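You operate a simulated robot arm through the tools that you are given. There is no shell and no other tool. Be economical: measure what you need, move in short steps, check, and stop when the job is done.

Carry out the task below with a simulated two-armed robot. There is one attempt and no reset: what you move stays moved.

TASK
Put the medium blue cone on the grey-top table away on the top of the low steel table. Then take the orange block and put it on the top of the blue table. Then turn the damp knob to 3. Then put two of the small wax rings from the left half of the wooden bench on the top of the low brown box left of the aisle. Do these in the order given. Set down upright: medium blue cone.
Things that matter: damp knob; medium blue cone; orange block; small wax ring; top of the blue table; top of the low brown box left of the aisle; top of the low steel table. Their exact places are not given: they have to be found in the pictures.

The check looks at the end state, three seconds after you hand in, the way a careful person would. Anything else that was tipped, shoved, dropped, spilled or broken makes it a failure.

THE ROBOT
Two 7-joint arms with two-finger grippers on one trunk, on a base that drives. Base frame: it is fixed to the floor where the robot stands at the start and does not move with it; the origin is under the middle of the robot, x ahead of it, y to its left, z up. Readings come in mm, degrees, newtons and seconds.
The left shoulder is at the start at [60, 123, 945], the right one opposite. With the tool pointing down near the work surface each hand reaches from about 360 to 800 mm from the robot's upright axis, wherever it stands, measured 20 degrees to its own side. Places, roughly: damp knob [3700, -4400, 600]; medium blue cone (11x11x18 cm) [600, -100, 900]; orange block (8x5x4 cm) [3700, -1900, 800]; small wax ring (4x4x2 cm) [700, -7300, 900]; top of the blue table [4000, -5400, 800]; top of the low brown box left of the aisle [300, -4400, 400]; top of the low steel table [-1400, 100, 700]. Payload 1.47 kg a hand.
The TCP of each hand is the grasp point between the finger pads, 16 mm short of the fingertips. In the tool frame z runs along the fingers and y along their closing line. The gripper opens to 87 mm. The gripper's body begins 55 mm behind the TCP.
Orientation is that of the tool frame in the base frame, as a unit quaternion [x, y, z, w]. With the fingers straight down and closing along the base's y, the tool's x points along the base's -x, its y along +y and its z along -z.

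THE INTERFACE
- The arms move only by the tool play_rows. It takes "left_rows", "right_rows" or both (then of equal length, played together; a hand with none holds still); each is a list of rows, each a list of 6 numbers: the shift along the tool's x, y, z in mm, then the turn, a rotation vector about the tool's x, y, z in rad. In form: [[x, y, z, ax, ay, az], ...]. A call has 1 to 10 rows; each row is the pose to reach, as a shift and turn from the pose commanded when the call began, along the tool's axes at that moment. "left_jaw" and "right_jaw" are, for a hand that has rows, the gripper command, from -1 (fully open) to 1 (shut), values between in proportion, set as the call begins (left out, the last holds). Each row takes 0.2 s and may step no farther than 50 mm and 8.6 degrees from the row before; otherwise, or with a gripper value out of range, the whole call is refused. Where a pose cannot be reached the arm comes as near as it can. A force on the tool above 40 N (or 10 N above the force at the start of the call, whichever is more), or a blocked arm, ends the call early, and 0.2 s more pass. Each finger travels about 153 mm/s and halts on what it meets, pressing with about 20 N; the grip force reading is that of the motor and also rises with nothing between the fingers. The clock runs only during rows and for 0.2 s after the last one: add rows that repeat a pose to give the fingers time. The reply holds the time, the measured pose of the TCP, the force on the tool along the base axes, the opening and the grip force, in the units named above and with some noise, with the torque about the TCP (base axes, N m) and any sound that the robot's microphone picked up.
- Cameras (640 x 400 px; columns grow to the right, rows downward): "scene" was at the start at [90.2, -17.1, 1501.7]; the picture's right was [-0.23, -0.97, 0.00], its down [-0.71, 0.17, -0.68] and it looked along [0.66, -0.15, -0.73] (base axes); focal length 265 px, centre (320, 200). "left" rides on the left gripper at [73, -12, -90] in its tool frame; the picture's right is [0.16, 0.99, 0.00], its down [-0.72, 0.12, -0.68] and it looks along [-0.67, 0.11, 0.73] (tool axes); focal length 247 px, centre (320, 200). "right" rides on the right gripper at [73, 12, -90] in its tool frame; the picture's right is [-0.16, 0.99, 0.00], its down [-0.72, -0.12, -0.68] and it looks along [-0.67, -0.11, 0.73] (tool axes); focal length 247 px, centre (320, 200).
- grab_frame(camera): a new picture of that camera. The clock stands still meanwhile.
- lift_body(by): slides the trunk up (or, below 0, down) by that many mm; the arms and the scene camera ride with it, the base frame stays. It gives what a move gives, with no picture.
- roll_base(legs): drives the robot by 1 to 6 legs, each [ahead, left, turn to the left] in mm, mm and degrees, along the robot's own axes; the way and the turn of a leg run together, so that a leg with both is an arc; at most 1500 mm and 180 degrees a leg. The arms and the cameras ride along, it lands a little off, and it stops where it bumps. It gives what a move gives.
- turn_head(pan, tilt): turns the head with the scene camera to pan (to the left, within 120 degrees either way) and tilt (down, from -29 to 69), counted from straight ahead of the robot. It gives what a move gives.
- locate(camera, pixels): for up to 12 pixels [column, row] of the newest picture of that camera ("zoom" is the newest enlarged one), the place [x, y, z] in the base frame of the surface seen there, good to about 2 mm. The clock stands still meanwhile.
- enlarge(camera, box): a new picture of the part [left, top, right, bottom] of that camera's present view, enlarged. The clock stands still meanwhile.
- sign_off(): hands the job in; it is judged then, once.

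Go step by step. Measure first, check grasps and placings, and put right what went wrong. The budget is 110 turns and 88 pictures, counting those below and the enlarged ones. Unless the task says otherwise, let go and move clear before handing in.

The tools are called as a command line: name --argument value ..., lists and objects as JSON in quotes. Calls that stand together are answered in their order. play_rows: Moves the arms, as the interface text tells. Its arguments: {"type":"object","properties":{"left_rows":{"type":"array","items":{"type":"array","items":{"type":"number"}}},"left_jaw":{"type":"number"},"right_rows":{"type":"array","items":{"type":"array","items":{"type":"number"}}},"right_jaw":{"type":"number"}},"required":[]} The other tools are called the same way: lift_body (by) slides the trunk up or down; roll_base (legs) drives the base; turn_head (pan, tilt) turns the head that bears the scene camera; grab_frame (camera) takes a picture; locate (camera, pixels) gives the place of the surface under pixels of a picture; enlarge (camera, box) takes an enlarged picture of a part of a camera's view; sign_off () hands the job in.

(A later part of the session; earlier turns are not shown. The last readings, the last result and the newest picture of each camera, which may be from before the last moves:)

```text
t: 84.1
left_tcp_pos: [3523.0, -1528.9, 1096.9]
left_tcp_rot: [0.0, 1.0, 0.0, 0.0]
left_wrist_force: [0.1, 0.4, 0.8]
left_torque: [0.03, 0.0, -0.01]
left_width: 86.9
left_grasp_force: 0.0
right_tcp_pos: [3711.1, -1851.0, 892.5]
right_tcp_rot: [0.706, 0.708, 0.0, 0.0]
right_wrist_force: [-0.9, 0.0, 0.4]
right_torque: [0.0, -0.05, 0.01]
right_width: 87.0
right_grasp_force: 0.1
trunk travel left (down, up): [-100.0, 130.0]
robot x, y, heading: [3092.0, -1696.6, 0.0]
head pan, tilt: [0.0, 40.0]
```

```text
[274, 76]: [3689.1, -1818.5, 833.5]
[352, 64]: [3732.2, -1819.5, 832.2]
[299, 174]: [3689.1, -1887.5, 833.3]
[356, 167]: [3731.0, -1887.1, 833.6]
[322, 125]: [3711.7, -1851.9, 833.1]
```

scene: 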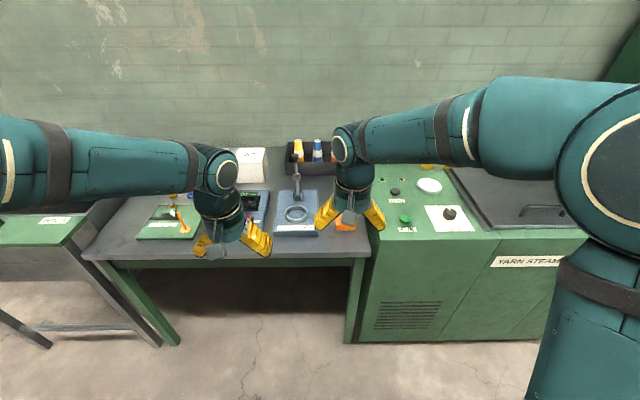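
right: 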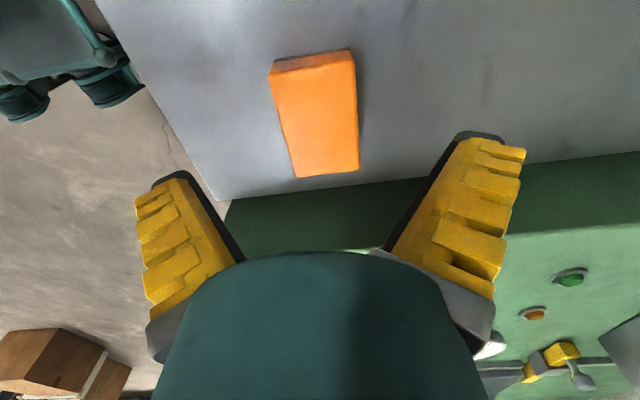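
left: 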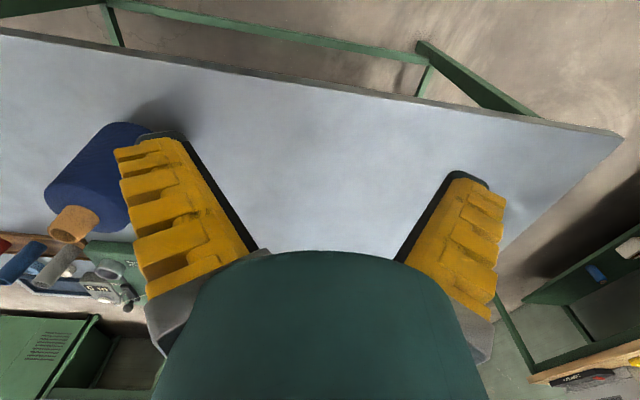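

Aligned and centred. I'll go down to z≈820 and grip.

play_rows --right_rows '[[-1, 0, 30, 0, 0, 0], [-1, 0, 60, 0, 0, 0], [-1, 0, 71, 0, 0, 0], [-1, 0, 71, 0, 0, 0]]'

play_rows --right_rows '[[0, 0, 0, 0, 0, 0], [0, 0, 0, 0, 0, 0], [0, 0, 0, 0, 0, 0]]' --right_jaw 1

play_rows --right_rows '[[0, 0, -40, 0, 0, 0], [0, 0, -80, 0, 0, 0], [0, 0, -120, 0, 0, 0], [0, 0, -160, 0, 0, 0], [0, 0, -200, 0, 0, 0], [0, 0, -250, 0, 0, 0], [0, -50, -285, 0, 0, 0], [0, -100, -285, 0, 0, 0], [0, -140, -285, 0, 0, 0], [0, -140, -285, 0, 0, 0]]'

grab_frame --camera "right"

```text
t: 85.1
left_tcp_pos: [3522.8, -1528.7, 1096.7]
left_tcp_rot: [-0.001, 1.0, 0.0, 0.0]
left_wrist_force: [-0.9, -0.5, 0.4]
left_torque: [0.01, -0.01, -0.01]
left_width: 87.2
left_grasp_force: 0.1
right_tcp_pos: [3709.8, -1853.4, 823.0]
right_tcp_rot: [0.706, 0.708, 0.0, 0.0]
right_wrist_force: [0.3, 0.5, 0.0]
right_torque: [-0.01, -0.01, 0.01]
right_width: 87.1
right_grasp_force: 0.1
trunk travel left (down, up): [-100.0, 130.0]
robot x, y, heading: [3089.0, -1696.9, 0.5]
head pan, tilt: [0.0, 40.0]
```

```text
t: 85.9
left_tcp_pos: [3522.5, -1529.2, 1097.3]
left_tcp_rot: [-0.001, 1.0, 0.0, -0.002]
left_wrist_force: [0.8, 0.4, -0.2]
left_torque: [-0.01, 0.01, 0.01]
left_width: 86.9
left_grasp_force: 0.1
right_tcp_pos: [3709.7, -1852.9, 820.9]
right_tcp_rot: [0.706, 0.708, 0.0, 0.0]
right_wrist_force: [-1.5, -0.3, -1.3]
right_torque: [0.01, -0.01, -0.01]
right_width: 48.3
right_grasp_force: 20.3
trunk travel left (down, up): [-100.0, 130.0]
robot x, y, heading: [3090.7, -1701.9, 0.1]
head pan, tilt: [0.0, 40.0]
```

```text
refused: row 7 steps farther than a row can; nothing moved
```

```text
59 pictures are left
```

right: 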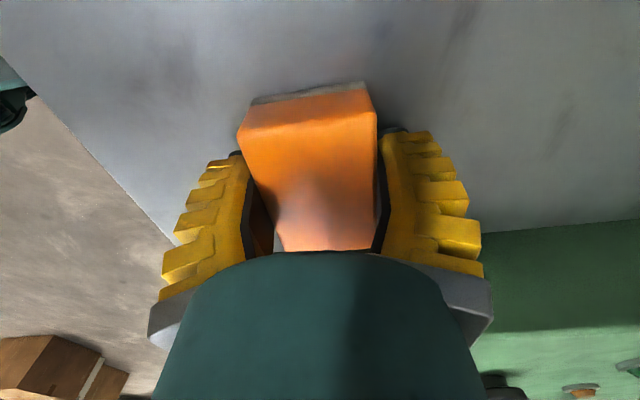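

The grip holds at 48 mm. I'll lift and retract with legal steps.

play_rows --right_rows '[[0, 0, -40, 0, 0, 0], [0, 0, -85, 0, 0, 0], [0, 0, -130, 0, 0, 0], [0, 0, -175, 0, 0, 0], [0, 0, -220, 0, 0, 0], [0, 0, -260, 0, 0, 0], [0, -45, -275, 0, 0, 0], [0, -90, -275, 0, 0, 0], [0, -135, -275, 0, 0, 0], [0, -180, -275, 0, 0, 0]]'

turn_head --pan -60 --tilt 25

grab_frame --camera "scene"

```text
t: 88.1
left_tcp_pos: [3522.5, -1528.5, 1097.3]
left_tcp_rot: [0.0, 1.0, -0.001, 0.001]
left_wrist_force: [0.4, -0.2, -0.4]
left_torque: [0.01, 0.0, -0.03]
left_width: 87.3
left_grasp_force: 0.0
right_tcp_pos: [3528.6, -1854.0, 1094.6]
right_tcp_rot: [0.706, 0.708, 0.0, 0.0]
right_wrist_force: [0.2, 0.3, -1.3]
right_torque: [0.02, 0.03, -0.05]
right_width: 48.1
right_grasp_force: 20.3
trunk travel left (down, up): [-100.0, 130.0]
robot x, y, heading: [3090.3, -1701.0, 0.4]
head pan, tilt: [0.0, 40.0]
```

```text
t: 89.4
left_tcp_pos: [3522.8, -1528.5, 1096.1]
left_tcp_rot: [-0.001, 1.0, 0.0, -0.001]
left_wrist_force: [-0.4, 0.3, 0.0]
left_torque: [0.02, -0.05, -0.02]
left_width: 86.8
left_grasp_force: 0.0
right_tcp_pos: [3530.4, -1854.0, 1094.1]
right_tcp_rot: [0.706, 0.708, 0.0, 0.0]
right_wrist_force: [-0.8, 1.0, -0.5]
right_torque: [-0.01, 0.0, 0.0]
right_width: 48.2
right_grasp_force: 20.3
trunk travel left (down, up): [-100.0, 130.0]
robot x, y, heading: [3091.0, -1700.4, 0.4]
head pan, tilt: [-60.0, 25.0]
```

```text
58 pictures are left
```

scene: 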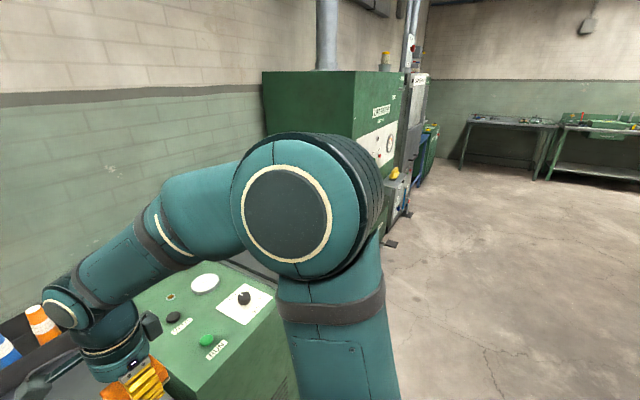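

The block is lifted and held (about 1 N). The floor along the machines is clear, so I'll back up and strafe right to the blue table.

roll_base --legs '[[-290, 0, -0.4], [0, -1200, 0], [0, -1200, 0], [0, -1150, 0]]'

turn_head --pan 0 --tilt 28

grab_frame --camera "scene"

```text
t: 122.0
left_tcp_pos: [3222.7, -5075.0, 1097.2]
left_tcp_rot: [0.01, 1.0, 0.0, -0.001]
left_wrist_force: [-1.0, 0.4, -0.2]
left_torque: [0.01, -0.02, 0.01]
left_width: 87.1
left_grasp_force: 0.1
right_tcp_pos: [3221.6, -5401.9, 1093.1]
right_tcp_rot: [0.713, 0.701, 0.0, -0.001]
right_wrist_force: [0.2, -1.0, -1.5]
right_torque: [-0.02, -0.03, 0.0]
right_width: 48.2
right_grasp_force: 20.3
trunk travel left (down, up): [-100.0, 130.0]
robot x, y, heading: [2786.0, -5232.3, -0.8]
head pan, tilt: [-60.0, 25.0]
```

```text
t: 123.3
left_tcp_pos: [3223.6, -5075.5, 1095.8]
left_tcp_rot: [0.01, 1.0, -0.001, 0.0]
left_wrist_force: [0.0, 0.3, -0.2]
left_torque: [0.02, -0.02, -0.02]
left_width: 86.8
left_grasp_force: 0.0
right_tcp_pos: [3221.2, -5400.9, 1094.0]
right_tcp_rot: [0.713, 0.701, 0.0, 0.001]
right_wrist_force: [0.6, -0.5, -0.9]
right_torque: [0.0, -0.02, -0.04]
right_width: 48.3
right_grasp_force: 20.1
trunk travel left (down, up): [-100.0, 130.0]
robot x, y, heading: [2788.7, -5238.1, -0.9]
head pan, tilt: [0.0, 28.0]
```

```text
57 pictures are left
```

scene: 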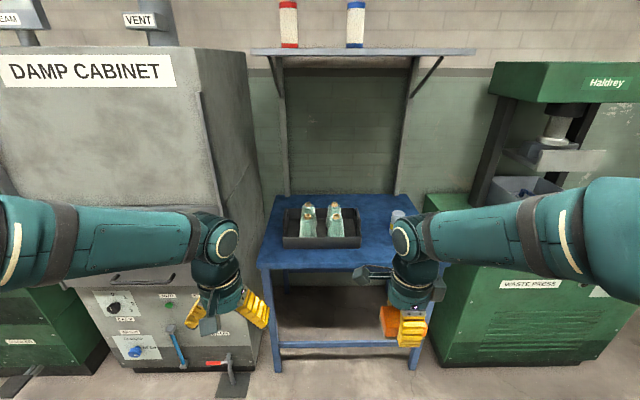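

The blue table at (340,250) carries a tray, and something stands at (398,218). I'll measure the table and shelf.

locate --camera "scene" --pixels '[[262, 262], [300, 262], [350, 262], [284, 240], [361, 240], [375, 220], [378, 245], [398, 216], [360, 52], [322, 250], [255, 50], [470, 50]]'

enlarge --camera "scene" --box '[80, 170, 450, 390]'

```text
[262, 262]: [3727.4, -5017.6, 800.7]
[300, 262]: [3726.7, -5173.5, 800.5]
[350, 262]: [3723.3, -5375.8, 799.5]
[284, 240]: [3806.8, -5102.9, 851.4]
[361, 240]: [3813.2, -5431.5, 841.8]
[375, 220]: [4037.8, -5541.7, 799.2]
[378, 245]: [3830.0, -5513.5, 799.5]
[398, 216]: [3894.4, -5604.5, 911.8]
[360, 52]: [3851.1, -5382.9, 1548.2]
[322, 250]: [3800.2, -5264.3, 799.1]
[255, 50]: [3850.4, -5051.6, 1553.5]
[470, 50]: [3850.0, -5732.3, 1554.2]
```

```text
1.73 times, centred on (265, 280) of scene
```

zoom: 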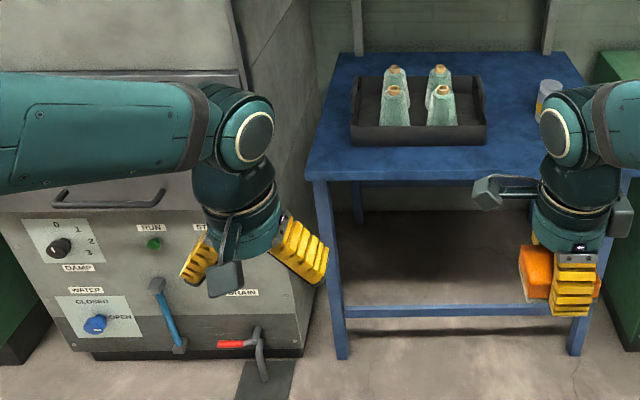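

There is a free spot at the front right of the table, around (3785,-5513), between the tray and the can. I'll drive closer.

roll_base --legs '[[360, -125, 0.9]]'

turn_head --pan -10 --tilt 45

grab_frame --camera "scene"

```text
t: 125.7
left_tcp_pos: [3583.7, -5199.7, 1097.9]
left_tcp_rot: [0.003, 1.0, -0.001, -0.001]
left_wrist_force: [0.9, -0.5, 0.6]
left_torque: [0.02, 0.02, -0.01]
left_width: 86.8
left_grasp_force: 0.1
right_tcp_pos: [3585.8, -5523.8, 1093.3]
right_tcp_rot: [0.708, 0.706, -0.001, -0.002]
right_wrist_force: [0.2, -0.6, -1.1]
right_torque: [0.0, 0.04, -0.02]
right_width: 48.1
right_grasp_force: 20.4
trunk travel left (down, up): [-100.0, 130.0]
robot x, y, heading: [3152.4, -5365.0, -0.1]
head pan, tilt: [0.0, 28.0]
```

```text
t: 126.5
left_tcp_pos: [3582.6, -5199.8, 1096.9]
left_tcp_rot: [0.003, 1.0, 0.0, -0.001]
left_wrist_force: [0.2, 0.0, -1.3]
left_torque: [0.02, -0.01, 0.01]
left_width: 86.8
left_grasp_force: 0.0
right_tcp_pos: [3586.5, -5524.5, 1093.8]
right_tcp_rot: [0.709, 0.706, -0.001, 0.0]
right_wrist_force: [0.2, -0.6, -2.5]
right_torque: [-0.02, 0.02, -0.01]
right_width: 48.0
right_grasp_force: 20.4
trunk travel left (down, up): [-100.0, 130.0]
robot x, y, heading: [3150.9, -5367.2, -0.0]
head pan, tilt: [-10.0, 45.0]
```

```text
55 pictures are left
```

scene: 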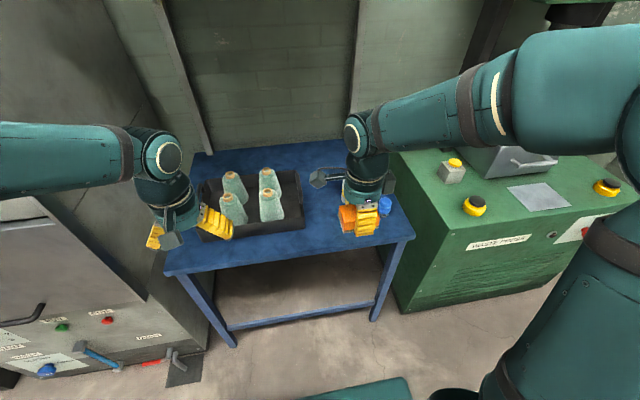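

I'll verify the tray corner, the can and the table's right edge before going over.

locate --camera "scene" --pixels '[[304, 226], [298, 172], [385, 206], [410, 238], [385, 220], [320, 230], [320, 200], [383, 199]]'

grab_frame --camera "right"

```text
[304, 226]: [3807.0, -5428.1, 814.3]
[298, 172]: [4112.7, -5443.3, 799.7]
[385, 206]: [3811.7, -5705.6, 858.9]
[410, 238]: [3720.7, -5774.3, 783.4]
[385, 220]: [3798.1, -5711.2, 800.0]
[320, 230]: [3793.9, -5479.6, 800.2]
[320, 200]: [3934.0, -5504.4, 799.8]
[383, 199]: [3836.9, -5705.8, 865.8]
```

```text
54 pictures are left
```

right: 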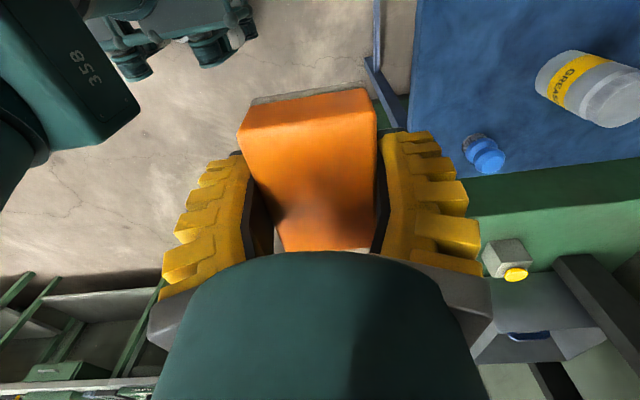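

Clear spot confirmed. I'll move 192 mm ahead and descend to just above contact.

play_rows --right_rows '[[3, 48, 0, 0, 0, 0], [6, 96, 0, 0, 0, 0], [10, 144, 0, 0, 0, 0], [10, 192, 0, 0, 0, 0], [10, 192, 48, 0, 0, 0], [10, 192, 96, 0, 0, 0], [10, 192, 144, 0, 0, 0], [10, 192, 192, 0, 0, 0], [10, 192, 240, 0, 0, 0], [10, 192, 262, 0, 0, 0]]'

play_rows --right_rows '[[0, 0, 3, 0, 0, 0], [0, 0, 6, 0, 0, 0], [0, 0, 9, 0, 0, 0], [0, 0, 11, 0, 0, 0], [0, 0, 11, 0, 0, 0]]'

grab_frame --camera "scene"

```text
t: 128.7
left_tcp_pos: [3582.4, -5199.8, 1096.7]
left_tcp_rot: [0.002, 1.0, 0.0, 0.0]
left_wrist_force: [-0.3, 0.2, 0.3]
left_torque: [0.01, -0.03, 0.03]
left_width: 87.1
left_grasp_force: 0.0
right_tcp_pos: [3778.9, -5514.6, 832.1]
right_tcp_rot: [0.708, 0.706, 0.0, 0.0]
right_wrist_force: [-0.4, 0.8, -1.0]
right_torque: [0.01, -0.03, -0.03]
right_width: 48.0
right_grasp_force: 19.7
trunk travel left (down, up): [-100.0, 130.0]
robot x, y, heading: [3147.9, -5371.2, 0.1]
head pan, tilt: [-10.0, 45.0]
```

```text
t: 129.9
left_tcp_pos: [3583.0, -5199.5, 1097.3]
left_tcp_rot: [0.003, 1.0, 0.0, 0.001]
left_wrist_force: [-0.6, -0.3, 0.1]
left_torque: [-0.01, 0.0, -0.01]
left_width: 87.2
left_grasp_force: 0.0
right_tcp_pos: [3777.4, -5515.0, 822.6]
right_tcp_rot: [0.709, 0.705, 0.0, 0.0]
right_wrist_force: [-1.2, -0.8, 9.6]
right_torque: [0.11, 0.02, -0.07]
right_width: 48.3
right_grasp_force: 19.7
trunk travel left (down, up): [-100.0, 130.0]
robot x, y, heading: [3151.7, -5365.6, -0.2]
head pan, tilt: [-10.0, 45.0]
```

```text
53 pictures are left
```

scene: 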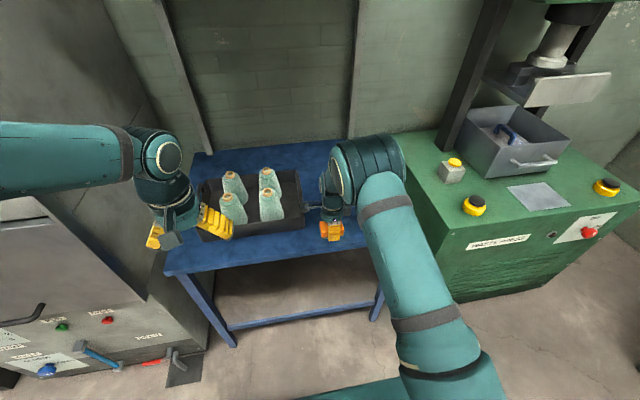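

Contact felt (10 N up) on the blue table. I'll open, rise and retract.

play_rows --right_rows '[[0, 0, -1, 0, 0, 0], [0, 0, -1, 0, 0, 0], [0, 0, -1, 0, 0, 0], [0, 0, -1, 0, 0, 0]]' --right_jaw -1

play_rows --right_rows '[[0, 0, -35, 0, 0, 0], [0, 0, -80, 0, 0, 0], [0, 0, -125, 0, 0, 0], [0, 0, -170, 0, 0, 0], [0, 0, -215, 0, 0, 0], [0, 0, -260, 0, 0, 0], [0, -45, -272, 0, 0, 0], [0, -90, -272, 0, 0, 0], [0, -140, -272, 0, 0, 0], [0, -190, -272, 0, 0, 0]]'

grab_frame --camera "scene"

```text
t: 130.9
left_tcp_pos: [3581.9, -5200.1, 1096.7]
left_tcp_rot: [0.002, 1.0, 0.0, 0.0]
left_wrist_force: [-0.4, -0.4, -0.1]
left_torque: [0.01, 0.01, 0.01]
left_width: 87.1
left_grasp_force: 0.0
right_tcp_pos: [3778.0, -5514.9, 821.5]
right_tcp_rot: [0.708, 0.706, 0.0, -0.001]
right_wrist_force: [0.6, -0.4, 0.1]
right_torque: [0.0, -0.03, 0.0]
right_width: 86.8
right_grasp_force: 0.1
trunk travel left (down, up): [-100.0, 130.0]
robot x, y, heading: [3151.2, -5365.7, 0.2]
head pan, tilt: [-10.0, 45.0]
```

```text
t: 133.1
left_tcp_pos: [3580.9, -5201.1, 1098.3]
left_tcp_rot: [0.003, 1.0, 0.0, 0.001]
left_wrist_force: [-0.7, 0.3, 0.0]
left_torque: [0.0, -0.02, 0.04]
left_width: 86.9
left_grasp_force: 0.1
right_tcp_pos: [3586.5, -5517.5, 1095.3]
right_tcp_rot: [0.709, 0.706, 0.0, 0.0]
right_wrist_force: [-0.8, -0.4, -0.6]
right_torque: [0.03, -0.01, -0.02]
right_width: 86.9
right_grasp_force: 0.0
trunk travel left (down, up): [-100.0, 130.0]
robot x, y, heading: [3147.8, -5369.0, -0.1]
head pan, tilt: [-10.0, 45.0]
```

```text
52 pictures are left
```

scene: 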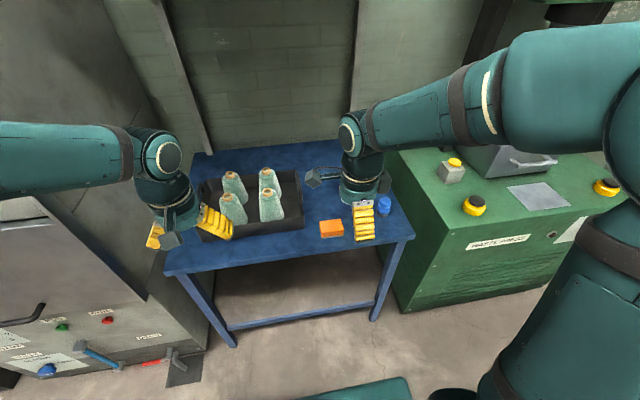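

The orange block rests on the blue table at (331,228). Next I'll back off and move in front of the damp cabinet to see the knob.

roll_base --legs '[[-350, 0, 0], [0, 900, 0]]'

turn_head --pan 0 --tilt 40

grab_frame --camera "scene"

```text
t: 143.2
left_tcp_pos: [3223.5, -4298.8, 1097.2]
left_tcp_rot: [-0.005, 1.0, 0.001, 0.0]
left_wrist_force: [0.2, -0.9, 1.2]
left_torque: [0.02, 0.0, -0.01]
left_width: 86.8
left_grasp_force: 0.0
right_tcp_pos: [3235.1, -4615.1, 1094.8]
right_tcp_rot: [0.703, 0.711, 0.0, 0.0]
right_wrist_force: [0.3, 0.2, -0.2]
right_torque: [-0.04, 0.0, -0.01]
right_width: 87.0
right_grasp_force: 0.0
trunk travel left (down, up): [-100.0, 130.0]
robot x, y, heading: [2791.6, -4472.9, 0.9]
head pan, tilt: [-10.0, 45.0]
```

```text
t: 143.9
left_tcp_pos: [3222.9, -4299.1, 1096.9]
left_tcp_rot: [-0.005, 1.0, 0.0, 0.0]
left_wrist_force: [0.5, -0.4, -0.6]
left_torque: [0.01, -0.01, -0.03]
left_width: 87.1
left_grasp_force: 0.0
right_tcp_pos: [3234.3, -4614.1, 1094.6]
right_tcp_rot: [0.703, 0.711, 0.0, 0.0]
right_wrist_force: [-0.1, -0.4, -0.2]
right_torque: [-0.01, -0.01, 0.01]
right_width: 87.0
right_grasp_force: 0.0
trunk travel left (down, up): [-100.0, 130.0]
robot x, y, heading: [2792.6, -4471.0, 0.7]
head pan, tilt: [0.0, 40.0]
```

```text
51 pictures are left
```

scene: 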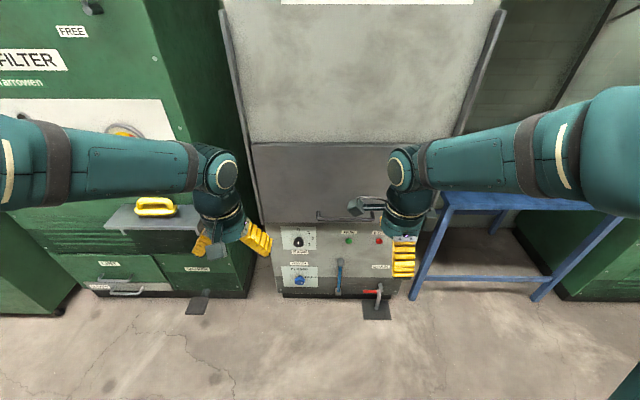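

enlarge --camera "scene" --box '[260, 210, 420, 310]'

locate --camera "zoom" --pixels '[[155, 125], [153, 118], [140, 128], [168, 128], [155, 142], [120, 75], [215, 75], [90, 150], [225, 150], [355, 125], [260, 40], [320, 220]]'

```text
4.00 times, centred on (340, 260) of scene
```

zoom: 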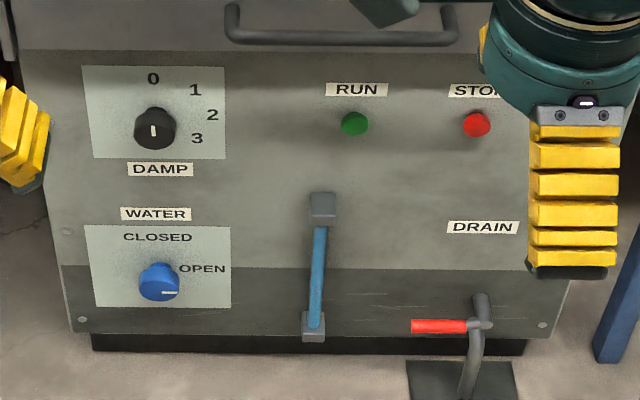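

```text
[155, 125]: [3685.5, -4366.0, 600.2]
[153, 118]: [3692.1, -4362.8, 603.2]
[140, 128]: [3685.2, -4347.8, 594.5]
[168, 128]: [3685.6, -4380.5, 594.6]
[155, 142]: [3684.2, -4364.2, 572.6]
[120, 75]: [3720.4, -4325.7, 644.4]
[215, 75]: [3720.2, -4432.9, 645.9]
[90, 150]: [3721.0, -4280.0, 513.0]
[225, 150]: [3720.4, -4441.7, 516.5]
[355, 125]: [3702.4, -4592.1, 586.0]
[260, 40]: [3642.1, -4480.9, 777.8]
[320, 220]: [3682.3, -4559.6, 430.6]
```

The white mark points up at 0, and 3 is at the lower right. I'll measure the digit angles around the knob exactly and lower the trunk.

locate --camera "zoom" --pixels '[[153, 79], [195, 90], [212, 115], [197, 139], [155, 131], [135, 128], [176, 128], [155, 148], [155, 137], [155, 110]]'

lift_body --by -100

```text
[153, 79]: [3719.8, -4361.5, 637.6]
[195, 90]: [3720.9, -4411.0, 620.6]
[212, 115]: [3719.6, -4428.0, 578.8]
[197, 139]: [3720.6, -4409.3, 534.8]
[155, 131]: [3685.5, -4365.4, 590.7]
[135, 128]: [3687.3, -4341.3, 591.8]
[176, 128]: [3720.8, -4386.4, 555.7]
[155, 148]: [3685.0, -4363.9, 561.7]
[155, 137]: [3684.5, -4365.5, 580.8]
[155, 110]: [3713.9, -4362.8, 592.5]
```

```text
t: 145.3
left_tcp_pos: [3224.1, -4298.8, 996.7]
left_tcp_rot: [-0.006, 1.0, 0.0, 0.0]
left_wrist_force: [-0.5, 0.4, 0.3]
left_torque: [-0.03, 0.0, -0.01]
left_width: 87.0
left_grasp_force: 0.1
right_tcp_pos: [3234.1, -4614.8, 995.0]
right_tcp_rot: [0.703, 0.711, 0.0, -0.001]
right_wrist_force: [-0.6, -0.4, 1.2]
right_torque: [0.01, 0.04, 0.0]
right_width: 86.9
right_grasp_force: 0.0
trunk travel left (down, up): [0.0, 230.0]
robot x, y, heading: [2793.1, -4476.6, 0.6]
head pan, tilt: [0.0, 40.0]
```

The knob axis is at about (y -4363, z 579), with 0 at the top and digits 45° apart, so it needs a 135° clockwise turn. I'll pitch the left hand to point forward while moving it out and down.

play_rows --left_rows '[[-15, 0, 25, 0, -0.145, 0], [-30, 0, 50, 0, -0.29, 0], [-45, 0, 75, 0, -0.435, 0], [-60, 0, 100, 0, -0.58, 0], [-75, 0, 125, 0, -0.725, 0], [-90, 0, 150, 0, -0.87, 0], [-105, 0, 180, 0, -1.015, 0], [-120, 0, 210, 0, -1.16, 0], [-135, 0, 240, 0, -1.305, 0], [-150, 0, 270, 0, -1.45, 0]]' --left_jaw -1

grab_frame --camera "left"

```text
t: 147.5
left_tcp_pos: [3329.1, -4298.1, 816.9]
left_tcp_rot: [-0.003, 0.874, 0.001, 0.487]
left_wrist_force: [-0.5, 0.2, -0.5]
left_torque: [-0.04, 0.03, 0.01]
left_width: 87.1
left_grasp_force: 0.0
left hand out of reach, approached as far as the arm can: row 8, 9, 10
right_tcp_pos: [3233.6, -4616.1, 993.6]
right_tcp_rot: [0.703, 0.711, 0.0, 0.0]
right_wrist_force: [-0.3, -0.7, 0.1]
right_torque: [0.04, 0.01, 0.0]
right_width: 86.9
right_grasp_force: 0.1
trunk travel left (down, up): [0.0, 230.0]
robot x, y, heading: [2795.7, -4473.4, 0.5]
head pan, tilt: [0.0, 40.0]
```

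```text
49 pictures are left
```

left: 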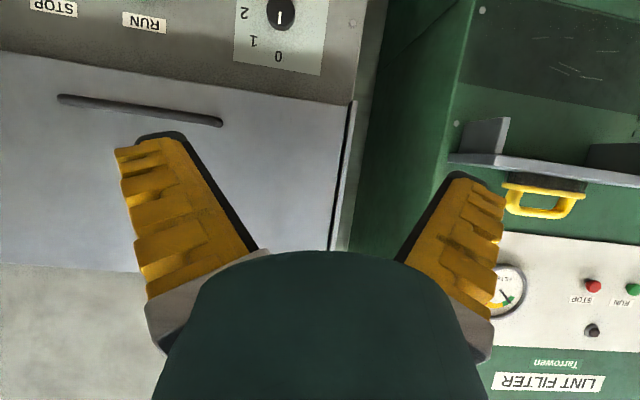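

The hand got to a 58° pitch but is too near the body. I'll extend it 200 mm ahead, then finish the pitch.

play_rows --left_rows '[[-21, 0, 34, 0, 0, 0], [-42, 0, 68, 0, 0, 0], [-63, 0, 102, 0, 0, 0], [-84, 0, 136, 0, 0, 0], [-105, 0, 170, 0, 0, 0], [-105, 0, 170, 0, -0.14, 0], [-105, 0, 170, 0, -0.28, 0], [-105, 0, 170, 0, -0.42, 0], [-105, 0, 170, 0, -0.553, 0], [-105, 0, 170, 0, -0.553, 0]]'

```text
t: 149.7
left_tcp_pos: [3542.9, -4306.7, 838.8]
left_tcp_rot: [0.036, 0.823, -0.042, 0.565]
left_wrist_force: [0.1, -0.3, 0.9]
left_torque: [0.02, 0.01, 0.03]
left_width: 86.9
left_grasp_force: 0.0
left hand out of reach, approached as far as the arm can: row 6, 7, 8, 9, 10
right_tcp_pos: [3234.3, -4615.2, 994.0]
right_tcp_rot: [0.703, 0.711, 0.001, 0.001]
right_wrist_force: [0.6, -0.2, -1.0]
right_torque: [0.01, -0.01, 0.02]
right_width: 87.3
right_grasp_force: 0.1
trunk travel left (down, up): [0.0, 230.0]
robot x, y, heading: [2795.3, -4468.8, 0.8]
head pan, tilt: [0.0, 40.0]
```

The pitch is limited with the forearm this steep. I'll back up into open space and test pointing forward lower and farther out, where the forearm lies flatter.

roll_base --legs '[[-300, 0, -0.8]]'

play_rows --left_rows '[[30, 0, 30, 0, 0, 0], [60, -1, 60, 0, 0, 0], [90, -2, 90, 0, 0, 0], [120, -3, 120, -0.03, -0.1, 0], [150, -4, 150, -0.06, -0.2, 0], [186, -5, 182, -0.09, -0.3, 0.005], [186, -5, 182, -0.1115, -0.3685, 0.0085], [186, -5, 182, -0.1115, -0.3685, 0.0085]]'

turn_head --pan 10 --tilt 45

grab_frame --camera "scene"

```text
t: 151.7
left_tcp_pos: [3246.2, -4320.2, 837.5]
left_tcp_rot: [0.043, 0.823, -0.047, 0.565]
left_wrist_force: [0.4, 0.0, -1.1]
left_torque: [0.0, 0.01, 0.03]
left_width: 87.3
left_grasp_force: 0.0
right_tcp_pos: [2932.4, -4623.4, 994.1]
right_tcp_rot: [0.709, 0.705, 0.0, 0.0]
right_wrist_force: [-0.1, 1.5, 0.5]
right_torque: [-0.01, 0.0, 0.03]
right_width: 87.2
right_grasp_force: 0.0
trunk travel left (down, up): [0.0, 230.0]
robot x, y, heading: [2490.9, -4477.0, -0.1]
head pan, tilt: [0.0, 40.0]
```

```text
t: 153.5
left_tcp_pos: [3343.5, -4340.7, 630.0]
left_tcp_rot: [0.0, 0.706, -0.006, 0.708]
left_wrist_force: [-2.0, -1.5, -2.4]
left_torque: [0.01, -0.2, 0.06]
left_width: 86.8
left_grasp_force: 0.0
left hand out of reach, approached as far as the arm can: row 1, 2, 3, 4, 5, 6, 7, 8
right_tcp_pos: [2932.7, -4624.3, 993.8]
right_tcp_rot: [0.709, 0.705, -0.002, 0.0]
right_wrist_force: [1.2, -0.5, -1.0]
right_torque: [-0.04, 0.01, 0.03]
right_width: 87.1
right_grasp_force: 0.1
trunk travel left (down, up): [0.0, 230.0]
robot x, y, heading: [2492.9, -4480.5, -0.3]
head pan, tilt: [0.0, 40.0]
```

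```text
t: 154.2
left_tcp_pos: [3342.8, -4340.5, 631.6]
left_tcp_rot: [-0.004, 0.705, -0.008, 0.709]
left_wrist_force: [0.1, 0.5, -0.2]
left_torque: [-0.01, -0.01, 0.0]
left_width: 86.9
left_grasp_force: 0.0
right_tcp_pos: [2932.2, -4623.7, 994.5]
right_tcp_rot: [0.708, 0.706, 0.0, 0.0]
right_wrist_force: [0.1, -0.1, -0.5]
right_torque: [-0.01, -0.01, 0.01]
right_width: 86.7
right_grasp_force: 0.0
trunk travel left (down, up): [0.0, 230.0]
robot x, y, heading: [2494.0, -4475.8, -0.0]
head pan, tilt: [10.0, 45.0]
```

```text
48 pictures are left
```

scene: 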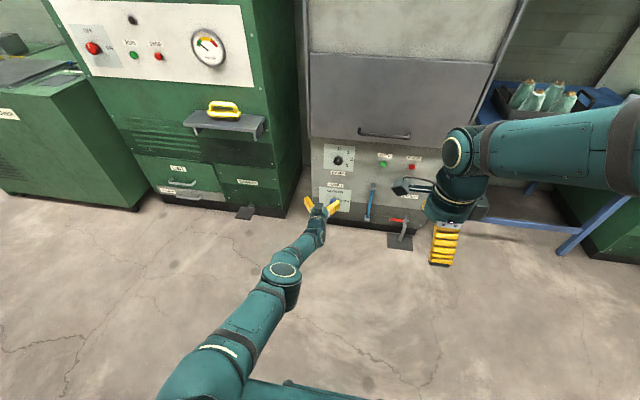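

The arm now points straight forward with its elbow low. I'll pull in slightly, drop to knob height (z 579) and pre-roll −67° for the turn.

play_rows --left_rows '[[10, 0, -15, 0, 0, -0.14], [20, 0, -30, 0, 0, -0.28], [30, 0, -45, 0, 0, -0.42], [40, 0, -60, 0, 0, -0.56], [52, 0, -60, 0, 0, -0.7], [52, 0, -60, 0, 0, -0.84], [52, 0, -60, 0, 0, -0.98], [52, 0, -60, 0, 0, -1.12], [52, 0, -60, 0, 0, -1.178], [52, 0, -60, 0, 0, -1.178]]'

```text
t: 156.4
left_tcp_pos: [3281.7, -4343.4, 578.5]
left_tcp_rot: [-0.389, 0.591, -0.398, 0.584]
left_wrist_force: [-0.1, 0.1, 0.1]
left_torque: [0.01, -0.03, -0.01]
left_width: 86.8
left_grasp_force: 0.0
right_tcp_pos: [2932.0, -4623.4, 994.6]
right_tcp_rot: [0.709, 0.705, 0.0, 0.0]
right_wrist_force: [-0.1, 0.6, 1.0]
right_torque: [-0.03, 0.0, 0.0]
right_width: 87.3
right_grasp_force: 0.1
trunk travel left (down, up): [0.0, 230.0]
robot x, y, heading: [2492.0, -4473.6, -0.1]
head pan, tilt: [10.0, 45.0]
```

I'll verify that the full 135° roll is reachable in free space before engaging the knob.

play_rows --left_rows '[[0, 0, 0, 0, 0, 0.147], [0, 0, 0, 0, 0, 0.294], [0, 0, 0, 0, 0, 0.441], [0, 0, 0, 0, 0, 0.588], [0, 0, 0, 0, 0, 0.735], [0, 0, 0, 0, 0, 0.882], [0, 0, 0, 0, 0, 1.029], [0, 0, 0, 0, 0, 1.178]]'

play_rows --left_rows '[[0, 0, 0, 0, 0, 0.147], [0, 0, 0, 0, 0, 0.294], [0, 0, 0, 0, 0, 0.441], [0, 0, 0, 0, 0, 0.588], [0, 0, 0, 0, 0, 0.735], [0, 0, 0, 0, 0, 0.882], [0, 0, 0, 0, 0, 1.029], [0, 0, 0, 0, 0, 1.178]]'

```text
t: 158.2
left_tcp_pos: [3281.2, -4342.0, 577.6]
left_tcp_rot: [0.007, 0.707, -0.004, 0.707]
left_wrist_force: [0.7, -0.2, -0.7]
left_torque: [-0.03, -0.02, 0.05]
left_width: 86.9
left_grasp_force: 0.0
right_tcp_pos: [2932.7, -4623.9, 994.4]
right_tcp_rot: [0.709, 0.705, 0.0, 0.0]
right_wrist_force: [0.2, -0.8, -0.8]
right_torque: [0.02, 0.03, 0.0]
right_width: 87.2
right_grasp_force: 0.1
trunk travel left (down, up): [0.0, 230.0]
robot x, y, heading: [2493.0, -4475.9, -0.0]
head pan, tilt: [10.0, 45.0]
```

```text
t: 160.0
left_tcp_pos: [3279.9, -4343.0, 578.8]
left_tcp_rot: [0.399, 0.584, 0.389, 0.59]
left_wrist_force: [0.6, 0.0, -0.2]
left_torque: [0.02, 0.0, -0.02]
left_width: 87.2
left_grasp_force: 0.0
right_tcp_pos: [2932.6, -4623.6, 995.0]
right_tcp_rot: [0.709, 0.705, 0.0, 0.0]
right_wrist_force: [0.6, 0.0, 0.5]
right_torque: [-0.01, -0.02, 0.03]
right_width: 87.0
right_grasp_force: 0.0
trunk travel left (down, up): [0.0, 230.0]
robot x, y, heading: [2491.9, -4476.2, -0.1]
head pan, tilt: [10.0, 45.0]
```

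The full roll range works. I'll roll back, then drive up to the panel stopping short of the knob.

play_rows --left_rows '[[0, 0, 0, 0, 0, -0.147], [0, 0, 0, 0, 0, -0.294], [0, 0, 0, 0, 0, -0.441], [0, 0, 0, 0, 0, -0.588], [0, 0, 0, 0, 0, -0.735], [0, 0, 0, 0, 0, -0.882], [0, 0, 0, 0, 0, -1.029], [0, 0, 0, 0, 0, -1.178]]'

play_rows --left_rows '[[0, 0, 0, 0, 0, -0.147], [0, 0, 0, 0, 0, -0.294], [0, 0, 0, 0, 0, -0.441], [0, 0, 0, 0, 0, -0.588], [0, 0, 0, 0, 0, -0.735], [0, 0, 0, 0, 0, -0.882], [0, 0, 0, 0, 0, -1.029], [0, 0, 0, 0, 0, -1.178]]'

roll_base --legs '[[355, -20, 0]]'

grab_frame --camera "left"

```text
t: 161.8
left_tcp_pos: [3281.3, -4341.9, 577.9]
left_tcp_rot: [0.004, 0.708, -0.007, 0.707]
left_wrist_force: [0.6, 0.4, 0.4]
left_torque: [0.0, 0.03, 0.01]
left_width: 87.3
left_grasp_force: 0.1
right_tcp_pos: [2932.3, -4624.2, 994.3]
right_tcp_rot: [0.709, 0.706, 0.0, 0.0]
right_wrist_force: [-0.6, 0.1, 0.0]
right_torque: [0.0, -0.01, 0.02]
right_width: 86.9
right_grasp_force: 0.1
trunk travel left (down, up): [0.0, 230.0]
robot x, y, heading: [2491.8, -4474.7, -0.2]
head pan, tilt: [10.0, 45.0]
```

```text
t: 163.6
left_tcp_pos: [3281.0, -4342.5, 578.3]
left_tcp_rot: [-0.389, 0.592, -0.397, 0.583]
left_wrist_force: [-0.4, -0.4, -1.1]
left_torque: [0.0, -0.01, -0.01]
left_width: 87.0
left_grasp_force: 0.0
right_tcp_pos: [2932.4, -4624.5, 994.5]
right_tcp_rot: [0.71, 0.705, 0.0, 0.0]
right_wrist_force: [0.1, 0.3, -0.3]
right_torque: [-0.03, -0.03, -0.02]
right_width: 87.0
right_grasp_force: 0.1
trunk travel left (down, up): [0.0, 230.0]
robot x, y, heading: [2492.3, -4474.8, 0.3]
head pan, tilt: [10.0, 45.0]
```

```text
t: 166.0
left_tcp_pos: [3642.2, -4359.4, 577.4]
left_tcp_rot: [-0.389, 0.592, -0.396, 0.585]
left_wrist_force: [0.1, -0.4, -0.5]
left_torque: [-0.02, -0.01, 0.04]
left_width: 87.1
left_grasp_force: 0.0
right_tcp_pos: [3295.8, -4643.1, 994.1]
right_tcp_rot: [0.708, 0.707, -0.001, -0.001]
right_wrist_force: [0.2, -0.5, 0.0]
right_torque: [0.01, 0.0, -0.06]
right_width: 87.1
right_grasp_force: 0.1
trunk travel left (down, up): [0.0, 230.0]
robot x, y, heading: [2856.0, -4491.9, 0.1]
head pan, tilt: [10.0, 45.0]
```

```text
47 pictures are left
```

left: 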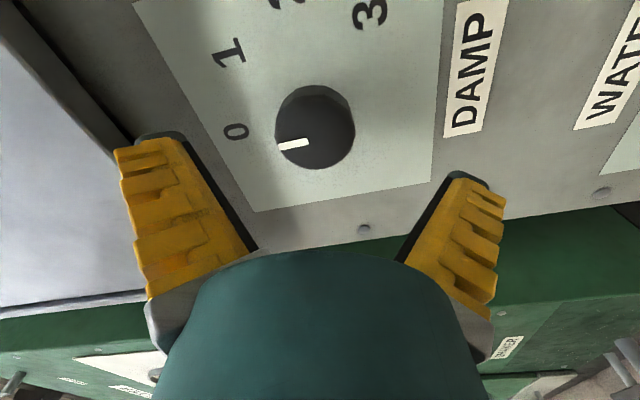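

The knob shows clearly at (316,128) with its mark at 0. I'll measure its axis precisely from here.

locate --camera "left" --pixels '[[281, 130], [352, 130], [315, 98], [318, 164], [316, 130], [285, 146], [305, 142], [236, 131], [226, 54], [370, 12], [400, 160]]'

```text
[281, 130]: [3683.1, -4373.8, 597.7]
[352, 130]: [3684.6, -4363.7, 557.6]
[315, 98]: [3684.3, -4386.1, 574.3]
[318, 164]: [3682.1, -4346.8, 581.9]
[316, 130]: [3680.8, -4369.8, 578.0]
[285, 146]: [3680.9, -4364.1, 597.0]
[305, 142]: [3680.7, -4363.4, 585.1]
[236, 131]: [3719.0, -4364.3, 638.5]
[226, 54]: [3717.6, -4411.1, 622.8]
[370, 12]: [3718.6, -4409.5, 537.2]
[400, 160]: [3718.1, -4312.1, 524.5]
```

The axis is at (y −4365, z 578.5), the front at x 3681 and the panel at 3718. I'll go in 50 mm with the small correction and close on the knob.

play_rows --left_rows '[[3.9, -3, 0, 0, 0, 0], [3.9, -3, 20, 0, 0, 0], [3.9, -3, 40, 0, 0, 0], [3.9, -3, 50, 0, 0, 0], [3.9, -3, 50, 0, 0, 0]]'

play_rows --left_rows '[[0, 0, 0, 0, 0, 0], [0, 0, 0, 0, 0, 0], [0, 0, 0, 0, 0, 0]]' --left_jaw 1

grab_frame --camera "left"

```text
t: 167.2
left_tcp_pos: [3671.7, -4365.4, 584.1]
left_tcp_rot: [-0.39, 0.591, -0.396, 0.585]
left_wrist_force: [-0.3, -0.1, -0.7]
left_torque: [0.02, -0.01, -0.02]
left_width: 87.1
left_grasp_force: 0.0
left hand out of reach, approached as far as the arm can: row 3, 4, 5
right_tcp_pos: [3296.8, -4642.8, 994.8]
right_tcp_rot: [0.708, 0.706, 0.001, 0.0]
right_wrist_force: [0.1, 1.0, 1.0]
right_torque: [0.02, 0.01, 0.0]
right_width: 87.1
right_grasp_force: 0.0
trunk travel left (down, up): [0.0, 230.0]
robot x, y, heading: [2854.1, -4493.8, 0.2]
head pan, tilt: [10.0, 45.0]
```

```text
t: 168.0
left_tcp_pos: [3670.7, -4363.2, 580.6]
left_tcp_rot: [-0.392, 0.592, -0.396, 0.583]
left_wrist_force: [-29.8, 14.2, -13.4]
left_torque: [0.22, 0.08, 0.41]
left_width: 30.2
left_grasp_force: 29.3
right_tcp_pos: [3293.6, -4641.7, 995.4]
right_tcp_rot: [0.707, 0.707, -0.001, 0.001]
right_wrist_force: [-0.8, -0.4, 0.3]
right_torque: [-0.05, 0.05, 0.01]
right_width: 86.9
right_grasp_force: 0.1
trunk travel left (down, up): [0.0, 230.0]
robot x, y, heading: [2853.4, -4493.1, 0.1]
head pan, tilt: [10.0, 45.0]
```

```text
46 pictures are left
```

left: 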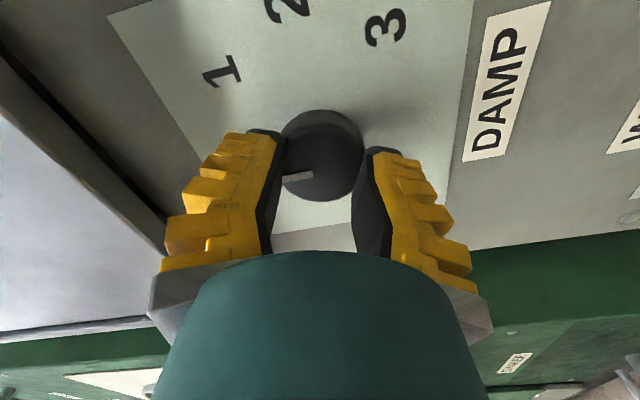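

The hand fell short (x 3672), so only the tips hold the knob. I'll open, pull the arm back, drive the base 90 mm closer and try again.

play_rows --left_rows '[[0, 0, 0, 0, 0, 0], [0, 0, 0, 0, 0, 0], [0, 0, 0, 0, 0, 0]]' --left_jaw -1

play_rows --left_rows '[[0, 0, -40, 0, 0, 0], [0, 0, -80, 0, 0, 0], [0, 0, -120, 0, 0, 0], [0, 0, -120, 0, 0, 0]]'

roll_base --legs '[[85, 0, 0]]'

grab_frame --camera "left"

```text
t: 168.8
left_tcp_pos: [3673.1, -4364.8, 585.5]
left_tcp_rot: [-0.389, 0.591, -0.397, 0.585]
left_wrist_force: [-0.5, -0.5, -0.3]
left_torque: [-0.02, -0.04, -0.01]
left_width: 86.9
left_grasp_force: 0.1
right_tcp_pos: [3295.2, -4643.1, 994.8]
right_tcp_rot: [0.708, 0.706, -0.001, 0.0]
right_wrist_force: [-0.3, -0.4, -0.1]
right_torque: [0.0, 0.03, 0.03]
right_width: 87.0
right_grasp_force: 0.1
trunk travel left (down, up): [0.0, 230.0]
robot x, y, heading: [2855.7, -4492.2, 0.3]
head pan, tilt: [10.0, 45.0]
```

```text
t: 169.8
left_tcp_pos: [3552.9, -4363.7, 583.1]
left_tcp_rot: [-0.39, 0.59, -0.396, 0.585]
left_wrist_force: [0.7, -1.0, 0.7]
left_torque: [0.01, -0.02, 0.0]
left_width: 87.2
left_grasp_force: 0.1
right_tcp_pos: [3296.2, -4643.4, 993.9]
right_tcp_rot: [0.707, 0.707, 0.0, -0.001]
right_wrist_force: [-0.1, 0.0, 0.0]
right_torque: [0.01, 0.02, 0.01]
right_width: 87.0
right_grasp_force: 0.0
trunk travel left (down, up): [0.0, 230.0]
robot x, y, heading: [2858.9, -4495.5, 0.3]
head pan, tilt: [10.0, 45.0]
```

```text
t: 170.8
left_tcp_pos: [3634.3, -4364.4, 582.6]
left_tcp_rot: [-0.389, 0.591, -0.396, 0.585]
left_wrist_force: [0.4, 0.3, -0.7]
left_torque: [-0.01, -0.01, -0.03]
left_width: 87.1
left_grasp_force: 0.0
right_tcp_pos: [3378.9, -4643.1, 993.6]
right_tcp_rot: [0.708, 0.706, -0.002, 0.0]
right_wrist_force: [-0.1, -0.6, 0.4]
right_torque: [-0.02, -0.02, -0.01]
right_width: 87.0
right_grasp_force: 0.1
trunk travel left (down, up): [0.0, 230.0]
robot x, y, heading: [2934.6, -4494.1, 0.5]
head pan, tilt: [10.0, 45.0]
```

```text
45 pictures are left
```

left: 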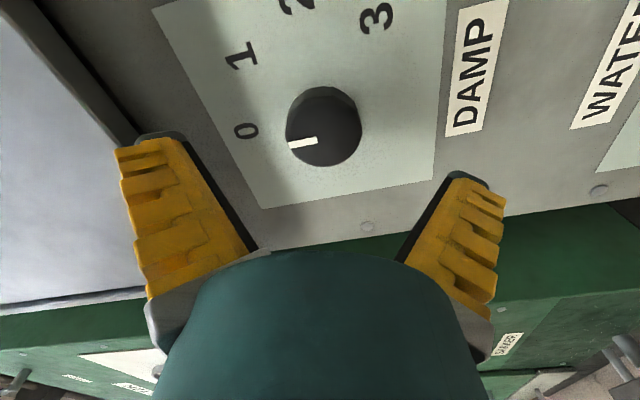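

The TCP is at (3634,−4364,583), so I'll shift slightly down and go in 59 mm, then check before closing.

play_rows --left_rows '[[1, 3.5, 0, 0, 0, 0], [1, 3.5, 20, 0, 0, 0], [1, 3.5, 40, 0, 0, 0], [1, 3.5, 59, 0, 0, 0], [1, 3.5, 59, 0, 0, 0]]'

```text
t: 172.0
left_tcp_pos: [3694.0, -4363.6, 579.8]
left_tcp_rot: [-0.39, 0.591, -0.396, 0.585]
left_wrist_force: [-0.5, -0.3, 0.3]
left_torque: [0.02, -0.03, 0.02]
left_width: 86.9
left_grasp_force: 0.0
right_tcp_pos: [3376.8, -4642.4, 995.1]
right_tcp_rot: [0.707, 0.707, 0.0, 0.001]
right_wrist_force: [-0.4, -0.5, -0.3]
right_torque: [-0.06, -0.02, 0.02]
right_width: 86.9
right_grasp_force: 0.0
trunk travel left (down, up): [0.0, 230.0]
robot x, y, heading: [2938.6, -4500.0, 0.3]
head pan, tilt: [10.0, 45.0]
```

Exactly on target with no contact. I'll close and turn the first part clockwise.

play_rows --left_rows '[[0, 0, 0, 0, 0, 0], [0, 0, 0, 0, 0, 0], [0, 0, 0, 0, 0, 0]]' --left_jaw 1

play_rows --left_rows '[[0, 0, 0, 0, 0, 0.13], [0, 0, 0, 0, 0, 0.26], [0, 0, 0, 0, 0, 0.39], [0, 0, 0, 0, 0, 0.39]]'

grab_frame --camera "left"

```text
t: 172.8
left_tcp_pos: [3692.2, -4364.7, 580.1]
left_tcp_rot: [-0.39, 0.591, -0.396, 0.585]
left_wrist_force: [-5.9, 0.7, 1.0]
left_torque: [0.06, -0.19, 0.32]
left_width: 41.3
left_grasp_force: 30.0
right_tcp_pos: [3376.5, -4643.6, 993.8]
right_tcp_rot: [0.708, 0.706, 0.0, -0.001]
right_wrist_force: [1.1, 0.5, 0.9]
right_torque: [-0.02, 0.0, 0.03]
right_width: 87.0
right_grasp_force: 0.1
trunk travel left (down, up): [0.0, 230.0]
robot x, y, heading: [2936.8, -4491.5, -0.2]
head pan, tilt: [10.0, 45.0]
```

```text
t: 173.8
left_tcp_pos: [3693.5, -4363.5, 579.7]
left_tcp_rot: [-0.266, 0.655, -0.275, 0.651]
left_wrist_force: [-5.4, 4.5, -1.8]
left_torque: [0.0, -0.05, 0.3]
left_width: 40.1
left_grasp_force: 30.1
right_tcp_pos: [3376.7, -4641.8, 994.1]
right_tcp_rot: [0.708, 0.706, -0.001, 0.001]
right_wrist_force: [-0.7, 0.8, -0.2]
right_torque: [0.02, 0.03, 0.01]
right_width: 86.9
right_grasp_force: 0.0
trunk travel left (down, up): [0.0, 230.0]
robot x, y, heading: [2941.4, -4497.4, -0.1]
head pan, tilt: [10.0, 45.0]
```

```text
44 pictures are left
```

left: 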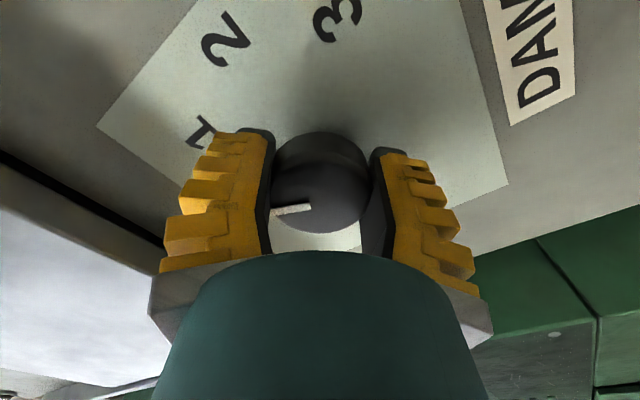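

The mark turns with the fingers. I'll continue the rest of the 135°.

play_rows --left_rows '[[0, 0, 0, 0, 0, 0.13], [0, 0, 0, 0, 0, 0.26], [0, 0, 0, 0, 0, 0.39], [0, 0, 0, 0, 0, 0.52], [0, 0, 0, 0, 0, 0.65], [0, 0, 0, 0, 0, 0.78], [0, 0, 0, 0, 0, 0.91], [0, 0, 0, 0, 0, 1.04], [0, 0, 0, 0, 0, 1.17], [0, 0, 0, 0, 0, 1.3]]'

play_rows --left_rows '[[0, 0, 0, 0, 0, 0.13], [0, 0, 0, 0, 0, 0.26], [0, 0, 0, 0, 0, 0.39], [0, 0, 0, 0, 0, 0.52], [0, 0, 0, 0, 0, 0.65], [0, 0, 0, 0, 0, 0.65]]'

grab_frame --camera "left"

```text
t: 176.0
left_tcp_pos: [3693.8, -4362.2, 580.6]
left_tcp_rot: [0.184, 0.683, 0.176, 0.685]
left_wrist_force: [-10.7, 13.9, 2.5]
left_torque: [-0.02, 0.1, 0.18]
left_width: 39.2
left_grasp_force: 30.2
right_tcp_pos: [3376.6, -4642.7, 994.4]
right_tcp_rot: [0.708, 0.706, -0.001, 0.001]
right_wrist_force: [-1.1, -0.2, 0.3]
right_torque: [0.02, 0.01, 0.0]
right_width: 87.0
right_grasp_force: 0.1
trunk travel left (down, up): [0.0, 230.0]
robot x, y, heading: [2938.9, -4495.4, 0.3]
head pan, tilt: [10.0, 45.0]
```

```text
t: 177.4
left_tcp_pos: [3692.8, -4364.0, 581.0]
left_tcp_rot: [0.393, 0.588, 0.385, 0.593]
left_wrist_force: [-5.2, 14.9, 5.7]
left_torque: [0.05, 0.32, 0.05]
left_width: 39.1
left_grasp_force: 30.2
right_tcp_pos: [3376.1, -4642.5, 996.1]
right_tcp_rot: [0.707, 0.707, 0.0, 0.001]
right_wrist_force: [0.3, 0.0, 1.3]
right_torque: [-0.02, -0.02, -0.02]
right_width: 86.9
right_grasp_force: 0.0
trunk travel left (down, up): [0.0, 230.0]
robot x, y, heading: [2935.2, -4493.6, 0.2]
head pan, tilt: [10.0, 45.0]
```

```text
43 pictures are left
```

left: 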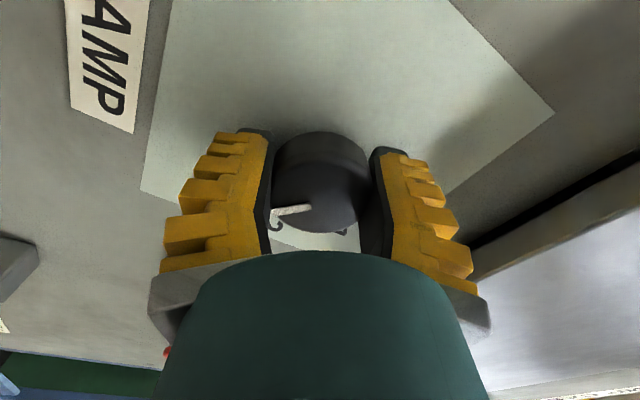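

The mark points to the "3" beside the finger. I'll open, pull straight back and check.

play_rows --left_rows '[[0, 0, 0, 0, 0, 0], [0, 0, 0, 0, 0, 0], [0, 0, 0, 0, 0, 0]]' --left_jaw -1

play_rows --left_rows '[[0, 0, -30, 0, 0, 0], [0, 0, -70, 0, 0, 0], [0, 0, -70, 0, 0, 0]]'

grab_frame --camera "left"

```text
t: 178.2
left_tcp_pos: [3693.3, -4365.0, 578.8]
left_tcp_rot: [0.393, 0.589, 0.383, 0.593]
left_wrist_force: [-0.3, 0.5, -0.5]
left_torque: [0.02, 0.03, -0.01]
left_width: 87.1
left_grasp_force: 0.1
right_tcp_pos: [3377.5, -4642.4, 995.2]
right_tcp_rot: [0.707, 0.707, -0.001, -0.001]
right_wrist_force: [0.4, -0.3, 0.1]
right_torque: [-0.02, -0.01, 0.0]
right_width: 87.2
right_grasp_force: 0.0
trunk travel left (down, up): [0.0, 230.0]
robot x, y, heading: [2936.0, -4494.8, 0.5]
head pan, tilt: [10.0, 45.0]
```

```text
t: 179.0
left_tcp_pos: [3626.3, -4364.0, 578.8]
left_tcp_rot: [0.392, 0.588, 0.385, 0.594]
left_wrist_force: [0.4, 0.0, 0.4]
left_torque: [-0.01, -0.01, -0.01]
left_width: 86.8
left_grasp_force: 0.0
right_tcp_pos: [3376.7, -4643.8, 994.9]
right_tcp_rot: [0.708, 0.707, 0.0, 0.0]
right_wrist_force: [-0.2, -0.5, 0.1]
right_torque: [0.02, 0.02, 0.01]
right_width: 87.1
right_grasp_force: 0.0
trunk travel left (down, up): [0.0, 230.0]
robot x, y, heading: [2933.0, -4495.2, -0.2]
head pan, tilt: [10.0, 45.0]
```

```text
42 pictures are left
```

left: 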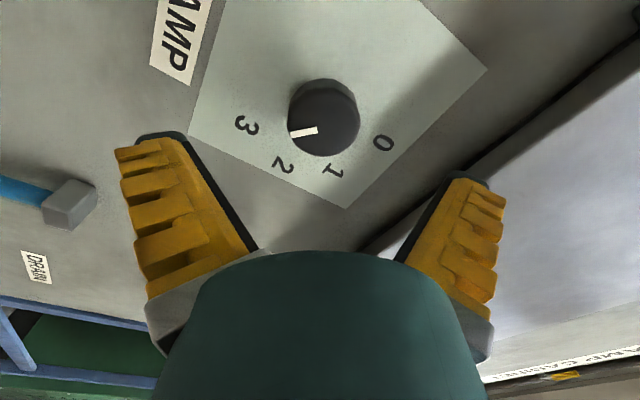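

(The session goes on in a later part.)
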